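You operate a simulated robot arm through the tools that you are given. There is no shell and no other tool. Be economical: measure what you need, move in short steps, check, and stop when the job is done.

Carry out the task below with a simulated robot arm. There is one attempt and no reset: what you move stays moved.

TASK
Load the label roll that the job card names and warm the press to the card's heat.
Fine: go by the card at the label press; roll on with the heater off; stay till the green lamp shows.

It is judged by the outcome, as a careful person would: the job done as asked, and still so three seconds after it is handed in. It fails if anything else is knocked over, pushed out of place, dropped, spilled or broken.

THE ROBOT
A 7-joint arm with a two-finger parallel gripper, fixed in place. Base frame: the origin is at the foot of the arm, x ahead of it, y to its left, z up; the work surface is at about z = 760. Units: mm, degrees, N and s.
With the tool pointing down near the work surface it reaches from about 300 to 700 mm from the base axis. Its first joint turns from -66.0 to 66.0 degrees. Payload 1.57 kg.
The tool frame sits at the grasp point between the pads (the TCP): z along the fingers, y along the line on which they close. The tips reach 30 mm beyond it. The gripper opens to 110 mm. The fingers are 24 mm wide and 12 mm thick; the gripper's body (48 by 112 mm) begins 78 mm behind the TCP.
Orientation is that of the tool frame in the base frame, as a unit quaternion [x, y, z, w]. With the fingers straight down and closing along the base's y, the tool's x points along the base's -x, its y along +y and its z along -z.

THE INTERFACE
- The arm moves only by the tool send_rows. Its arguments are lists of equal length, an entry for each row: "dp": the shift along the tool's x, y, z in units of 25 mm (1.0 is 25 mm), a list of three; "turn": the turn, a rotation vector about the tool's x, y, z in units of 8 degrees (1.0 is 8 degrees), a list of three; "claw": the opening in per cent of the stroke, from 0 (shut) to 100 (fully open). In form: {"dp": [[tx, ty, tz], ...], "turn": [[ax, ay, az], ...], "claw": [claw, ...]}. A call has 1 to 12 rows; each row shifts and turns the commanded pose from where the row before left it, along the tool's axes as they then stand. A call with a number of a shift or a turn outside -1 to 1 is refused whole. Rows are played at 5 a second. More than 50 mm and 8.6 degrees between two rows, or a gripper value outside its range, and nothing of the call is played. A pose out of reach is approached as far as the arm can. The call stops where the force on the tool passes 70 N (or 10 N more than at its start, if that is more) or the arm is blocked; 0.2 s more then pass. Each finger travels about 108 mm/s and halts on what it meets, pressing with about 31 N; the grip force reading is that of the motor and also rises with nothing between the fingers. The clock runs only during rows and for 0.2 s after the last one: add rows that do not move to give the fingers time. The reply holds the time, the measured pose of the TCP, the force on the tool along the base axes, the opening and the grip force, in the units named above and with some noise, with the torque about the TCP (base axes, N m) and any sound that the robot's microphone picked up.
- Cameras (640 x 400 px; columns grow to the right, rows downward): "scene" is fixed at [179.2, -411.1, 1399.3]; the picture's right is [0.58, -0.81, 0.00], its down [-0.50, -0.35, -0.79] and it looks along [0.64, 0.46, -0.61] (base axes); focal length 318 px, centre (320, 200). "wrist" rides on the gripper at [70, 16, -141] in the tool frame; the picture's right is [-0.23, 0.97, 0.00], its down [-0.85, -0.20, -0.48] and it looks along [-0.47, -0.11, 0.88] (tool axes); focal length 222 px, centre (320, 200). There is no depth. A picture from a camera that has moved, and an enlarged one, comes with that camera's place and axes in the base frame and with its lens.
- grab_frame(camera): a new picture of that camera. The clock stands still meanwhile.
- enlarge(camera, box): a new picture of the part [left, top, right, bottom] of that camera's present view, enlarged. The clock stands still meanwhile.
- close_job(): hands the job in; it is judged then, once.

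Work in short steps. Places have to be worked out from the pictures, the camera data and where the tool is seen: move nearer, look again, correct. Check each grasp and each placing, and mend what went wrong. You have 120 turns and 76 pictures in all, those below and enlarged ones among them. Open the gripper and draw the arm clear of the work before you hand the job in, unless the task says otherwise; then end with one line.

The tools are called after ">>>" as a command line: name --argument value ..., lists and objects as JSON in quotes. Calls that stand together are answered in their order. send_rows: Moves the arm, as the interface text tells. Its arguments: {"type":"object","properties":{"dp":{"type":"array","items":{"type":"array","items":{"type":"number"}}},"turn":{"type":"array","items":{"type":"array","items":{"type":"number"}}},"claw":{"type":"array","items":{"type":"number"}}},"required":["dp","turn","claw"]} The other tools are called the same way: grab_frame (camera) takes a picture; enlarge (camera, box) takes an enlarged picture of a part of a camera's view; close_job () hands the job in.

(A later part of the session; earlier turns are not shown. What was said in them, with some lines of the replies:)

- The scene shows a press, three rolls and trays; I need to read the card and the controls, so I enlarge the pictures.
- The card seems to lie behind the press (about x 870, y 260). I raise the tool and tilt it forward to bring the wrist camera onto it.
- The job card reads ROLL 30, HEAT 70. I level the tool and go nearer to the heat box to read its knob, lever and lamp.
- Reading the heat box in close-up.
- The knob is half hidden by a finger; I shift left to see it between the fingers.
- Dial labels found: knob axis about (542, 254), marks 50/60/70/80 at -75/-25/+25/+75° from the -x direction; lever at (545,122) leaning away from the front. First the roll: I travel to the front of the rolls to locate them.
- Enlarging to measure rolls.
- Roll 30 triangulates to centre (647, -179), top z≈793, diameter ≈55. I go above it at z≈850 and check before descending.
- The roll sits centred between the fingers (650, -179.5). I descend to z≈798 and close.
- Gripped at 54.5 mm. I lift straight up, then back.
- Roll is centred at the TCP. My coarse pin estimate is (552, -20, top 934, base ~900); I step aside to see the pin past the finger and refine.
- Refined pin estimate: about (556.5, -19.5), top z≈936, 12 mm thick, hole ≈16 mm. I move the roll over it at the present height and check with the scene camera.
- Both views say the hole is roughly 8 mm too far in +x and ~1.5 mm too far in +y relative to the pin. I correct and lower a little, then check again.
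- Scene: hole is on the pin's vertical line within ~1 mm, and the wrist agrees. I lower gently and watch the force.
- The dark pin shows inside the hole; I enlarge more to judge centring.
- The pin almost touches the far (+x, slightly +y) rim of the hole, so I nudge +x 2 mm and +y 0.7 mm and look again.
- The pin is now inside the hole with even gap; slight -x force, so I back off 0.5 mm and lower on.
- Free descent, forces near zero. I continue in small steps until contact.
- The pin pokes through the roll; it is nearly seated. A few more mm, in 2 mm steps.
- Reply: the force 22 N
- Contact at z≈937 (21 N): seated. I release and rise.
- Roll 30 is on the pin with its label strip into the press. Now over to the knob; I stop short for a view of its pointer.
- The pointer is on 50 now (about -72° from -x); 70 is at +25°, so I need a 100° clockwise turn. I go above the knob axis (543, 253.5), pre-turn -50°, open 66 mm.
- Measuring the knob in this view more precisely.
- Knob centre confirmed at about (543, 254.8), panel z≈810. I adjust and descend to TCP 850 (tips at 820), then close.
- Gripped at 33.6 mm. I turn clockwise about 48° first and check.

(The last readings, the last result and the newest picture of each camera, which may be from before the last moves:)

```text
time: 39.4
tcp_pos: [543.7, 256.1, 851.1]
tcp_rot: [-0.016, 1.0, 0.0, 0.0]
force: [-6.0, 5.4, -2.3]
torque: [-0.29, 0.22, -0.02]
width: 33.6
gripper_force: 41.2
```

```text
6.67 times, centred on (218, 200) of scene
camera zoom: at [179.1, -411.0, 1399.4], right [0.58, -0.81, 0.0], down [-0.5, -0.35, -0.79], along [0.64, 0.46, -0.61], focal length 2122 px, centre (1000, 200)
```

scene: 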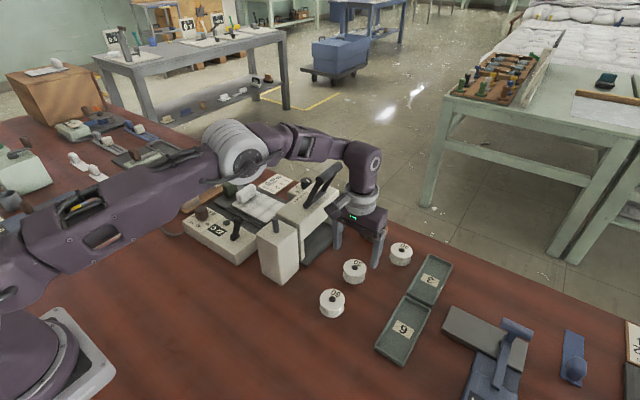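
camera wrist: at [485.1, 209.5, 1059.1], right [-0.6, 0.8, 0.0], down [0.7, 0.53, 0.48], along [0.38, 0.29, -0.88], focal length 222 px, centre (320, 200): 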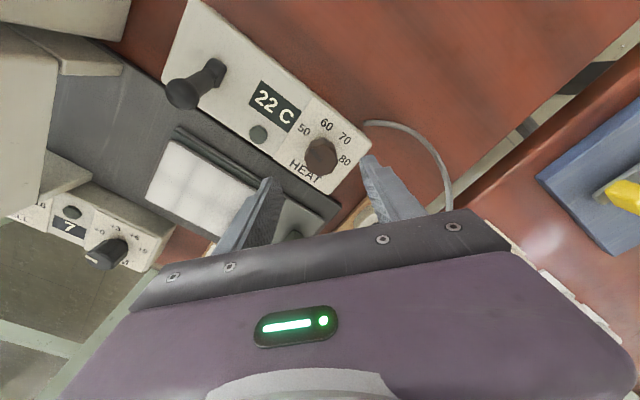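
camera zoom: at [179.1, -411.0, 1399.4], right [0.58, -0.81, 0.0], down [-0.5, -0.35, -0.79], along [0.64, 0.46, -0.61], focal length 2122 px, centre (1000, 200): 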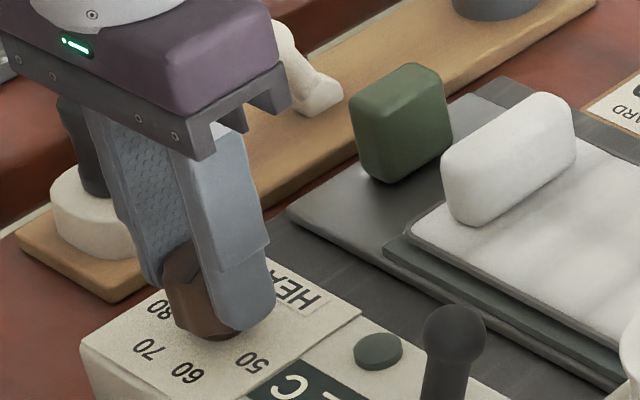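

The knob is held and turning. I turn the remaining 52° and then release and rise to read it.

>>> send_rows --dp '[[0, 0, 0], [0, 0, 0], [0, 0, 0], [0, 0, 0], [0, 0, 0], [0, 0, 0], [0, 0, 0], [0, 0, 0]]' --turn '[[0, 0, 1], [0, 0, 1], [0, 0, 1], [0, 0, 1], [0, 0, 1], [0, 0, 1], [0, 0, 0.5], [0, 0, 0]]' --claw '[20, 20, 20, 20, 20, 20, 20, 20]'

>>> send_rows --dp '[[0, 0, 0], [0, 0, 0], [0, 0, 0], [0, 0, -1], [0, 0, -1], [0, 0, -1], [0, 0, -1], [0, 0, 0]]' --turn '[[0, 0, 0], [0, 0, 0], [0, 0, 0], [0, 0, 0], [0, 0, 0], [0, 0, 0], [0, 0, 0], [0, 0, 0]]' --claw '[60, 60, 60, 60, 60, 60, 60, 60]'

>>> grab_frame --camera "wrist"

>>> enlarge --camera "scene" --box '[170, 180, 266, 240]'

```text
time: 41.2
tcp_pos: [543.0, 255.4, 851.5]
tcp_rot: [0.424, 0.906, 0.0, 0.0]
force: [-11.3, 7.0, 6.1]
torque: [0.03, 0.76, 0.0]
width: 33.8
gripper_force: 41.7
```

```text
time: 43.0
tcp_pos: [543.6, 254.6, 951.8]
tcp_rot: [0.423, 0.906, 0.0, 0.0]
force: [0.1, 0.4, -0.6]
torque: [0.01, -0.02, -0.02]
width: 65.9
gripper_force: 0.0
```

```text
36 pictures are left
camera wrist: at [511.0, 318.2, 1093.4], right [0.89, 0.45, 0.0], down [0.4, -0.78, 0.48], along [0.22, -0.43, -0.88], focal length 222 px, centre (320, 200)
```

wrist: 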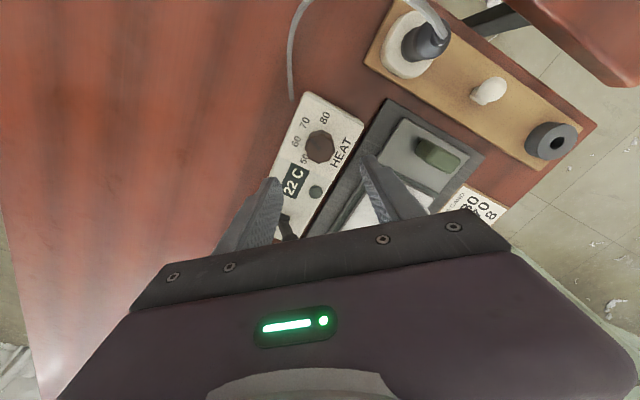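

```text
6.67 times, centred on (218, 210) of scene
camera zoom: at [179.2, -411.1, 1399.3], right [0.58, -0.81, 0.0], down [-0.5, -0.35, -0.79], along [0.64, 0.46, -0.61], focal length 2122 px, centre (1000, 133)
```

zoom: 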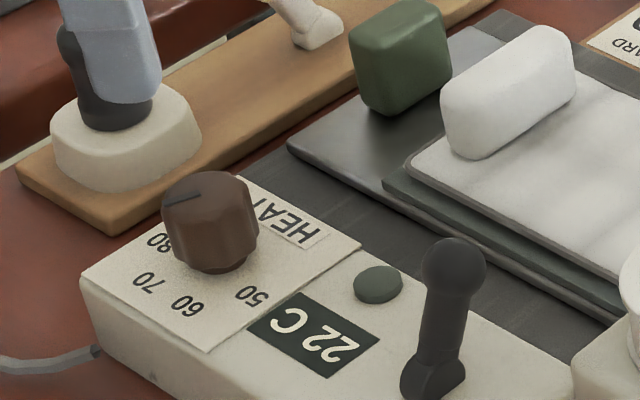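

Reading the pointer from the wrist view.

>>> enlarge --camera "wrist" --box '[272, 90, 384, 160]'

```text
5.71 times, centred on (328, 125) of wrist
camera zoom: at [511.0, 318.2, 1093.4], right [0.89, 0.45, 0.0], down [0.4, -0.78, 0.48], along [0.22, -0.43, -0.88], focal length 1269 px, centre (274, 629)
```

zoom: 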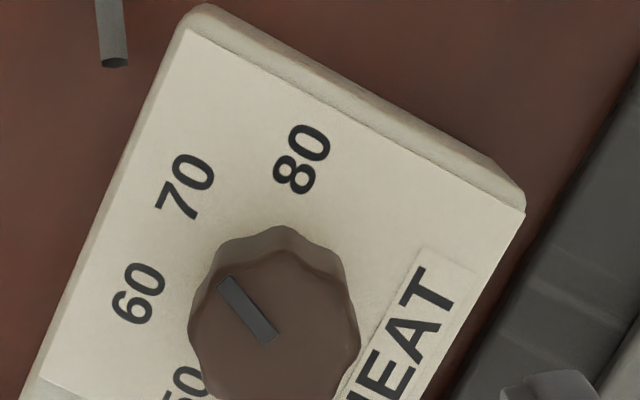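

The knob reads 70 (pointer at +26°). Next the lever: I turn back to yaw 0 and move to look at it.

>>> send_rows --dp '[[0, 0, 0], [0, 0, 0], [0, 0, 0], [0, 0, 0], [0, 0, 0], [0, 0, 0], [0, 0, 0], [0, 0, 0]]' --turn '[[0, 0, -1], [0, 0, -1], [0, 0, -1], [0, 0, -1], [0, 0, -1], [0, 0, -1], [0, 0, -0.25], [0, 0, 0]]' --claw '[60, 60, 60, 60, 60, 60, 60, 60]'

>>> send_rows --dp '[[0.5, -1, 0], [0.5, -1, 0], [0.5, -1, 0], [0.5, -1, 0], [0, -1, 0], [0, -0.3, 0], [0, 0, 0]]' --turn '[[0, 0, 0], [0, 0, 0], [0, 0, 0], [0, 0, 0], [0, 0, 0], [0, 0, 0], [0, 0, 0]]' --claw '[60, 60, 60, 60, 60, 60, 60]'

>>> enlarge --camera "wrist" --box '[240, 130, 400, 230]'

>>> enlarge --camera "scene" --box '[200, 190, 280, 240]'

```text
time: 44.8
tcp_pos: [543.5, 254.8, 951.0]
tcp_rot: [0.001, 1.0, 0.0, 0.0]
force: [0.4, 0.7, -1.5]
torque: [0.01, -0.02, 0.02]
width: 65.8
gripper_force: 0.1
```

```text
time: 46.4
tcp_pos: [493.4, 122.4, 951.5]
tcp_rot: [0.001, 1.0, 0.0, -0.001]
force: [-0.2, 0.3, -0.5]
torque: [0.02, 0.0, -0.02]
width: 65.9
gripper_force: 0.2
```

```text
4.00 times, centred on (320, 180) of wrist
camera zoom: at [423.2, 138.6, 1093.0], right [0.23, 0.97, 0.0], down [0.85, -0.2, 0.48], along [0.47, -0.11, -0.88], focal length 888 px, centre (320, 280)
```

zoom: 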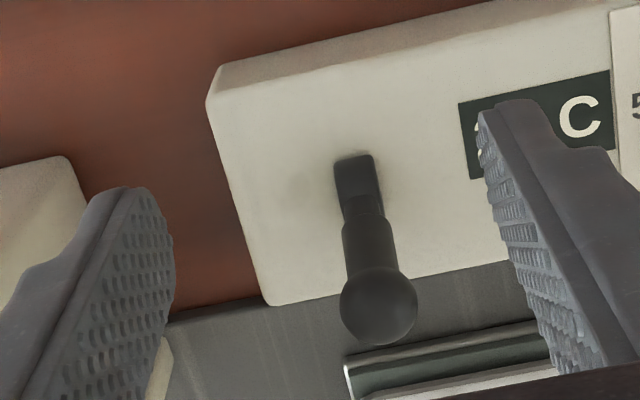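

```text
8.00 times, centred on (240, 215) of scene
camera zoom: at [179.2, -411.1, 1399.3], right [0.58, -0.81, 0.0], down [-0.5, -0.35, -0.79], along [0.64, 0.46, -0.61], focal length 2547 px, centre (960, 80)
```

zoom: 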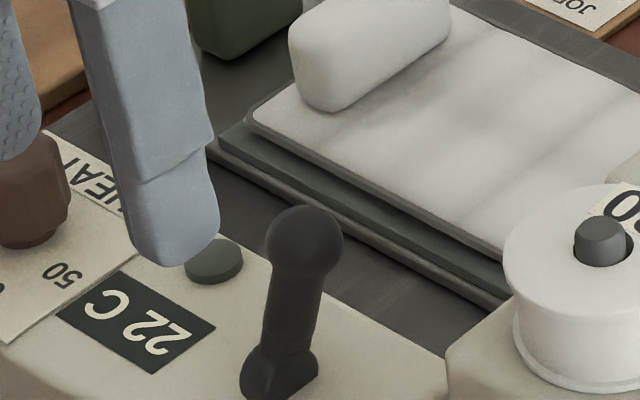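

Lever ball at (562, 124.7, 854), pivot near (540, 124, 808): it leans away, i.e. off. I shut the fingers, go behind it (x 596) and descend, checking for contact.

>>> send_rows --dp '[[-1, 0, 0], [-1, 0, 0], [-1, 0, 0], [-1, 0.09, 0], [-0.1, 0, 0], [0, 0, 1], [0, 0, 1], [0, 0, 1], [0, 0, 0.5], [0, 0, 0]]' --turn '[[0, 0, 0], [0, 0, 0], [0, 0, 0], [0, 0, 0], [0, 0, 0], [0, 0, 0], [0, 0, 0], [0, 0, 0], [0, 0, 0], [0, 0, 0]]' --claw '[0, 0, 0, 0, 0, 0, 0, 0, 0, 0]'

>>> enlarge --camera "scene" --box '[170, 150, 330, 250]'

```text
time: 48.6
tcp_pos: [596.1, 124.1, 863.5]
tcp_rot: [0.001, 1.0, 0.0, 0.0]
force: [0.1, 0.7, 0.3]
torque: [-0.02, 0.0, 0.0]
width: 0.1
gripper_force: 21.5
```

```text
4.00 times, centred on (250, 200) of scene
camera zoom: at [179.2, -411.1, 1399.3], right [0.58, -0.81, 0.0], down [-0.5, -0.35, -0.79], along [0.64, 0.46, -0.61], focal length 1273 px, centre (600, 200)
```

zoom: 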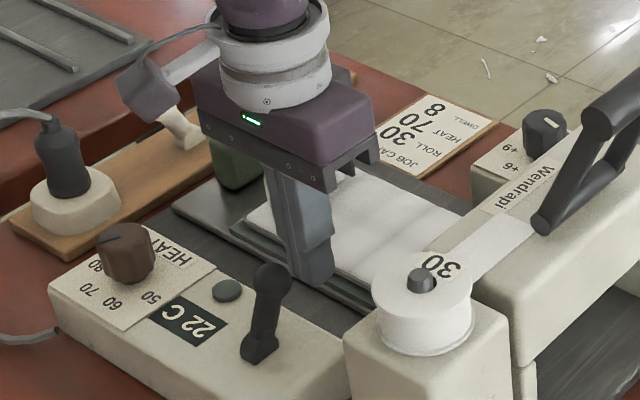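

Fingers are behind the lever, free. I push slowly toward -x.

>>> send_rows --dp '[[0.4, 0, 0], [0.3, 0, 0], [0.3, 0, 0], [0.3, 0, 0], [0.3, 0, 0], [0.3, 0, 0], [0, 0, 0]]' --turn '[[0, 0, 0], [0, 0, 0], [0, 0, 0], [0, 0, 0], [0, 0, 0], [0, 0, 0], [0, 0, 0]]' --claw '[0, 0, 0, 0, 0, 0, 0]'

>>> enlarge --camera "scene" --box '[170, 150, 330, 250]'

```text
time: 50.2
tcp_pos: [553.4, 124.9, 863.3]
tcp_rot: [0.001, 1.0, 0.001, 0.008]
force: [39.3, -3.0, 10.3]
torque: [-0.27, -1.09, -0.08]
width: 0.2
gripper_force: 21.6
```

```text
4.00 times, centred on (250, 200) of scene
camera zoom: at [179.9, -411.2, 1399.2], right [0.58, -0.81, 0.0], down [-0.5, -0.35, -0.79], along [0.64, 0.46, -0.61], focal length 1273 px, centre (600, 200)
```

zoom: 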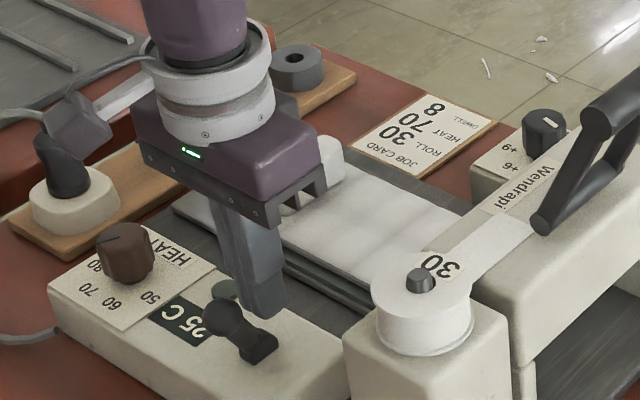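

The lever is over and the display rises (25 C). I back off and lift clear, then watch.

>>> send_rows --dp '[[-0.4, 0, 0], [-0.4, 0, 0], [0, 0, -1], [0, 0, -1], [0, 0, -1], [0, 0, -1], [0, 0, -1], [0, 0, -1], [1, 0, 0], [1, 0, 0], [1, 0, 0], [1, 0, 0]]' --turn '[[0, 0, 0], [0, 0, 0], [0, 0, 0], [0, 0, 0], [0, 0, 0], [0, 0, 0], [0, 0, 0], [0, 0, 0], [0, 0, 0], [0, 0, 0], [0, 0, 0], [0, 0, 0]]' --claw '[0, 0, 0, 0, 0, 0, 0, 0, 0, 0, 0, 0]'

>>> send_rows --dp '[[1, 0, -1], [1, 0, -1], [1, 0, 0], [0, 0, 0], [0, 0, 0], [0, 0, 0], [0, 0, 0], [0, 0, 0], [0, 0, 0], [0, 0, 0], [0, 0, 0], [0, 0, 0]]' --turn '[[0, 0, 0], [0, 0, 0], [0, 0, 0], [0, 0, 0], [0, 0, 0], [0, 0, 0], [0, 0, 0], [0, 0, 0], [0, 0, 0], [0, 0, 0], [0, 0, 0], [0, 0, 0]]' --claw '[100, 100, 100, 100, 100, 100, 100, 100, 100, 100, 100, 100]'

>>> enlarge --camera "scene" --box '[170, 150, 330, 250]'

```text
time: 52.8
tcp_pos: [468.1, 123.4, 1013.9]
tcp_rot: [0.002, 1.0, 0.0, 0.0]
force: [-0.5, 0.1, -0.4]
torque: [-0.02, 0.02, -0.02]
width: 0.0
gripper_force: 21.4
```

```text
time: 55.4
tcp_pos: [393.4, 123.9, 1064.0]
tcp_rot: [0.0, 1.0, 0.0, 0.001]
force: [-0.1, -0.4, -1.0]
torque: [0.02, 0.01, 0.0]
width: 110.0
gripper_force: 0.0
```

```text
4.00 times, centred on (250, 200) of scene
camera zoom: at [179.2, -411.1, 1399.3], right [0.58, -0.81, 0.0], down [-0.5, -0.35, -0.79], along [0.64, 0.46, -0.61], focal length 1273 px, centre (600, 200)
```

zoom: 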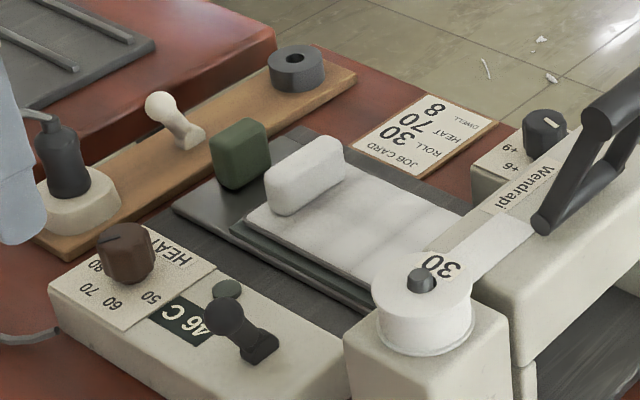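

46 C and climbing about 4 C a second; lamp still dark. I wait some seconds.

>>> send_rows --dp '[[0, 0, 0], [0, 0, 0], [0, 0, 0], [0, 0, 0], [0, 0, 0], [0, 0, 0], [0, 0, 0], [0, 0, 0], [0, 0, 0], [0, 0, 0], [0, 0, 0], [0, 0, 0]]' --turn '[[0, 0, 0], [0, 0, 0], [0, 0, 0], [0, 0, 0], [0, 0, 0], [0, 0, 0], [0, 0, 0], [0, 0, 0], [0, 0, 0], [0, 0, 0], [0, 0, 0], [0, 0, 0]]' --claw '[100, 100, 100, 100, 100, 100, 100, 100, 100, 100, 100, 100]'

>>> send_rows --dp '[[0, 0, 0], [0, 0, 0], [0, 0, 0], [0, 0, 0], [0, 0, 0], [0, 0, 0], [0, 0, 0], [0, 0, 0], [0, 0, 0], [0, 0, 0], [0, 0, 0], [0, 0, 0]]' --turn '[[0, 0, 0], [0, 0, 0], [0, 0, 0], [0, 0, 0], [0, 0, 0], [0, 0, 0], [0, 0, 0], [0, 0, 0], [0, 0, 0], [0, 0, 0], [0, 0, 0], [0, 0, 0]]' --claw '[100, 100, 100, 100, 100, 100, 100, 100, 100, 100, 100, 100]'

>>> send_rows --dp '[[0, 0, 0], [0, 0, 0], [0, 0, 0], [0, 0, 0], [0, 0, 0], [0, 0, 0], [0, 0, 0], [0, 0, 0], [0, 0, 0], [0, 0, 0], [0, 0, 0], [0, 0, 0]]' --turn '[[0, 0, 0], [0, 0, 0], [0, 0, 0], [0, 0, 0], [0, 0, 0], [0, 0, 0], [0, 0, 0], [0, 0, 0], [0, 0, 0], [0, 0, 0], [0, 0, 0], [0, 0, 0]]' --claw '[100, 100, 100, 100, 100, 100, 100, 100, 100, 100, 100, 100]'

>>> enlarge --camera "scene" --box '[170, 150, 330, 250]'

```text
time: 58.0
tcp_pos: [392.7, 124.9, 1063.5]
tcp_rot: [0.0, 1.0, 0.0, 0.0]
force: [-0.1, 0.7, -0.5]
torque: [0.0, -0.02, -0.01]
width: 110.0
gripper_force: 0.0
```

```text
time: 60.6
tcp_pos: [392.5, 123.9, 1062.8]
tcp_rot: [-0.001, 1.0, -0.001, -0.001]
force: [0.2, 0.3, 0.0]
torque: [-0.02, 0.03, -0.01]
width: 110.1
gripper_force: 0.1
```

```text
time: 63.2
tcp_pos: [391.4, 124.7, 1062.9]
tcp_rot: [0.0, 1.0, -0.001, 0.0]
force: [0.4, 0.1, -1.1]
torque: [0.02, -0.02, -0.02]
width: 110.2
gripper_force: 0.1
```

```text
4.00 times, centred on (250, 200) of scene
camera zoom: at [179.2, -411.1, 1399.3], right [0.58, -0.81, 0.0], down [-0.5, -0.35, -0.79], along [0.64, 0.46, -0.61], focal length 1273 px, centre (600, 200)
```

zoom: 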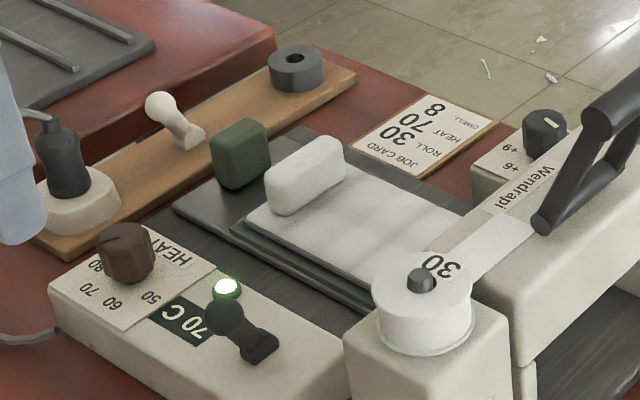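

Display 70 C, green lamp lit. One last look at the whole scene.

>>> grab_frame --camera "scene"

```text
27 pictures are left
```

scene: 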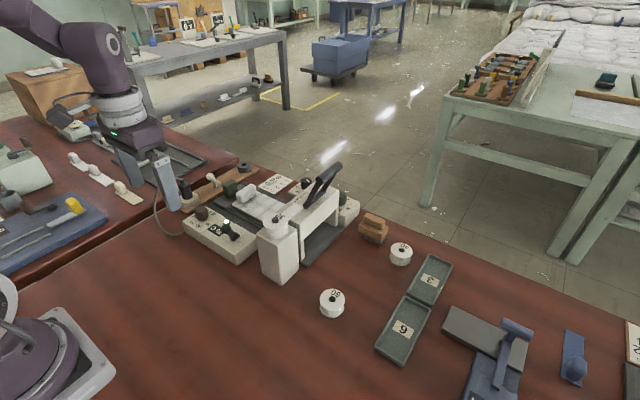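

Everything else is in place, the gripper is open and the arm is clear; I hand the job in.

>>> close_job

```text
The job is handed in.
```

Roll 30 went on the press with the heater off, the heat is set to 70 as the card says, and the press had reached 70 C with the green lamp lit when I handed the job in.
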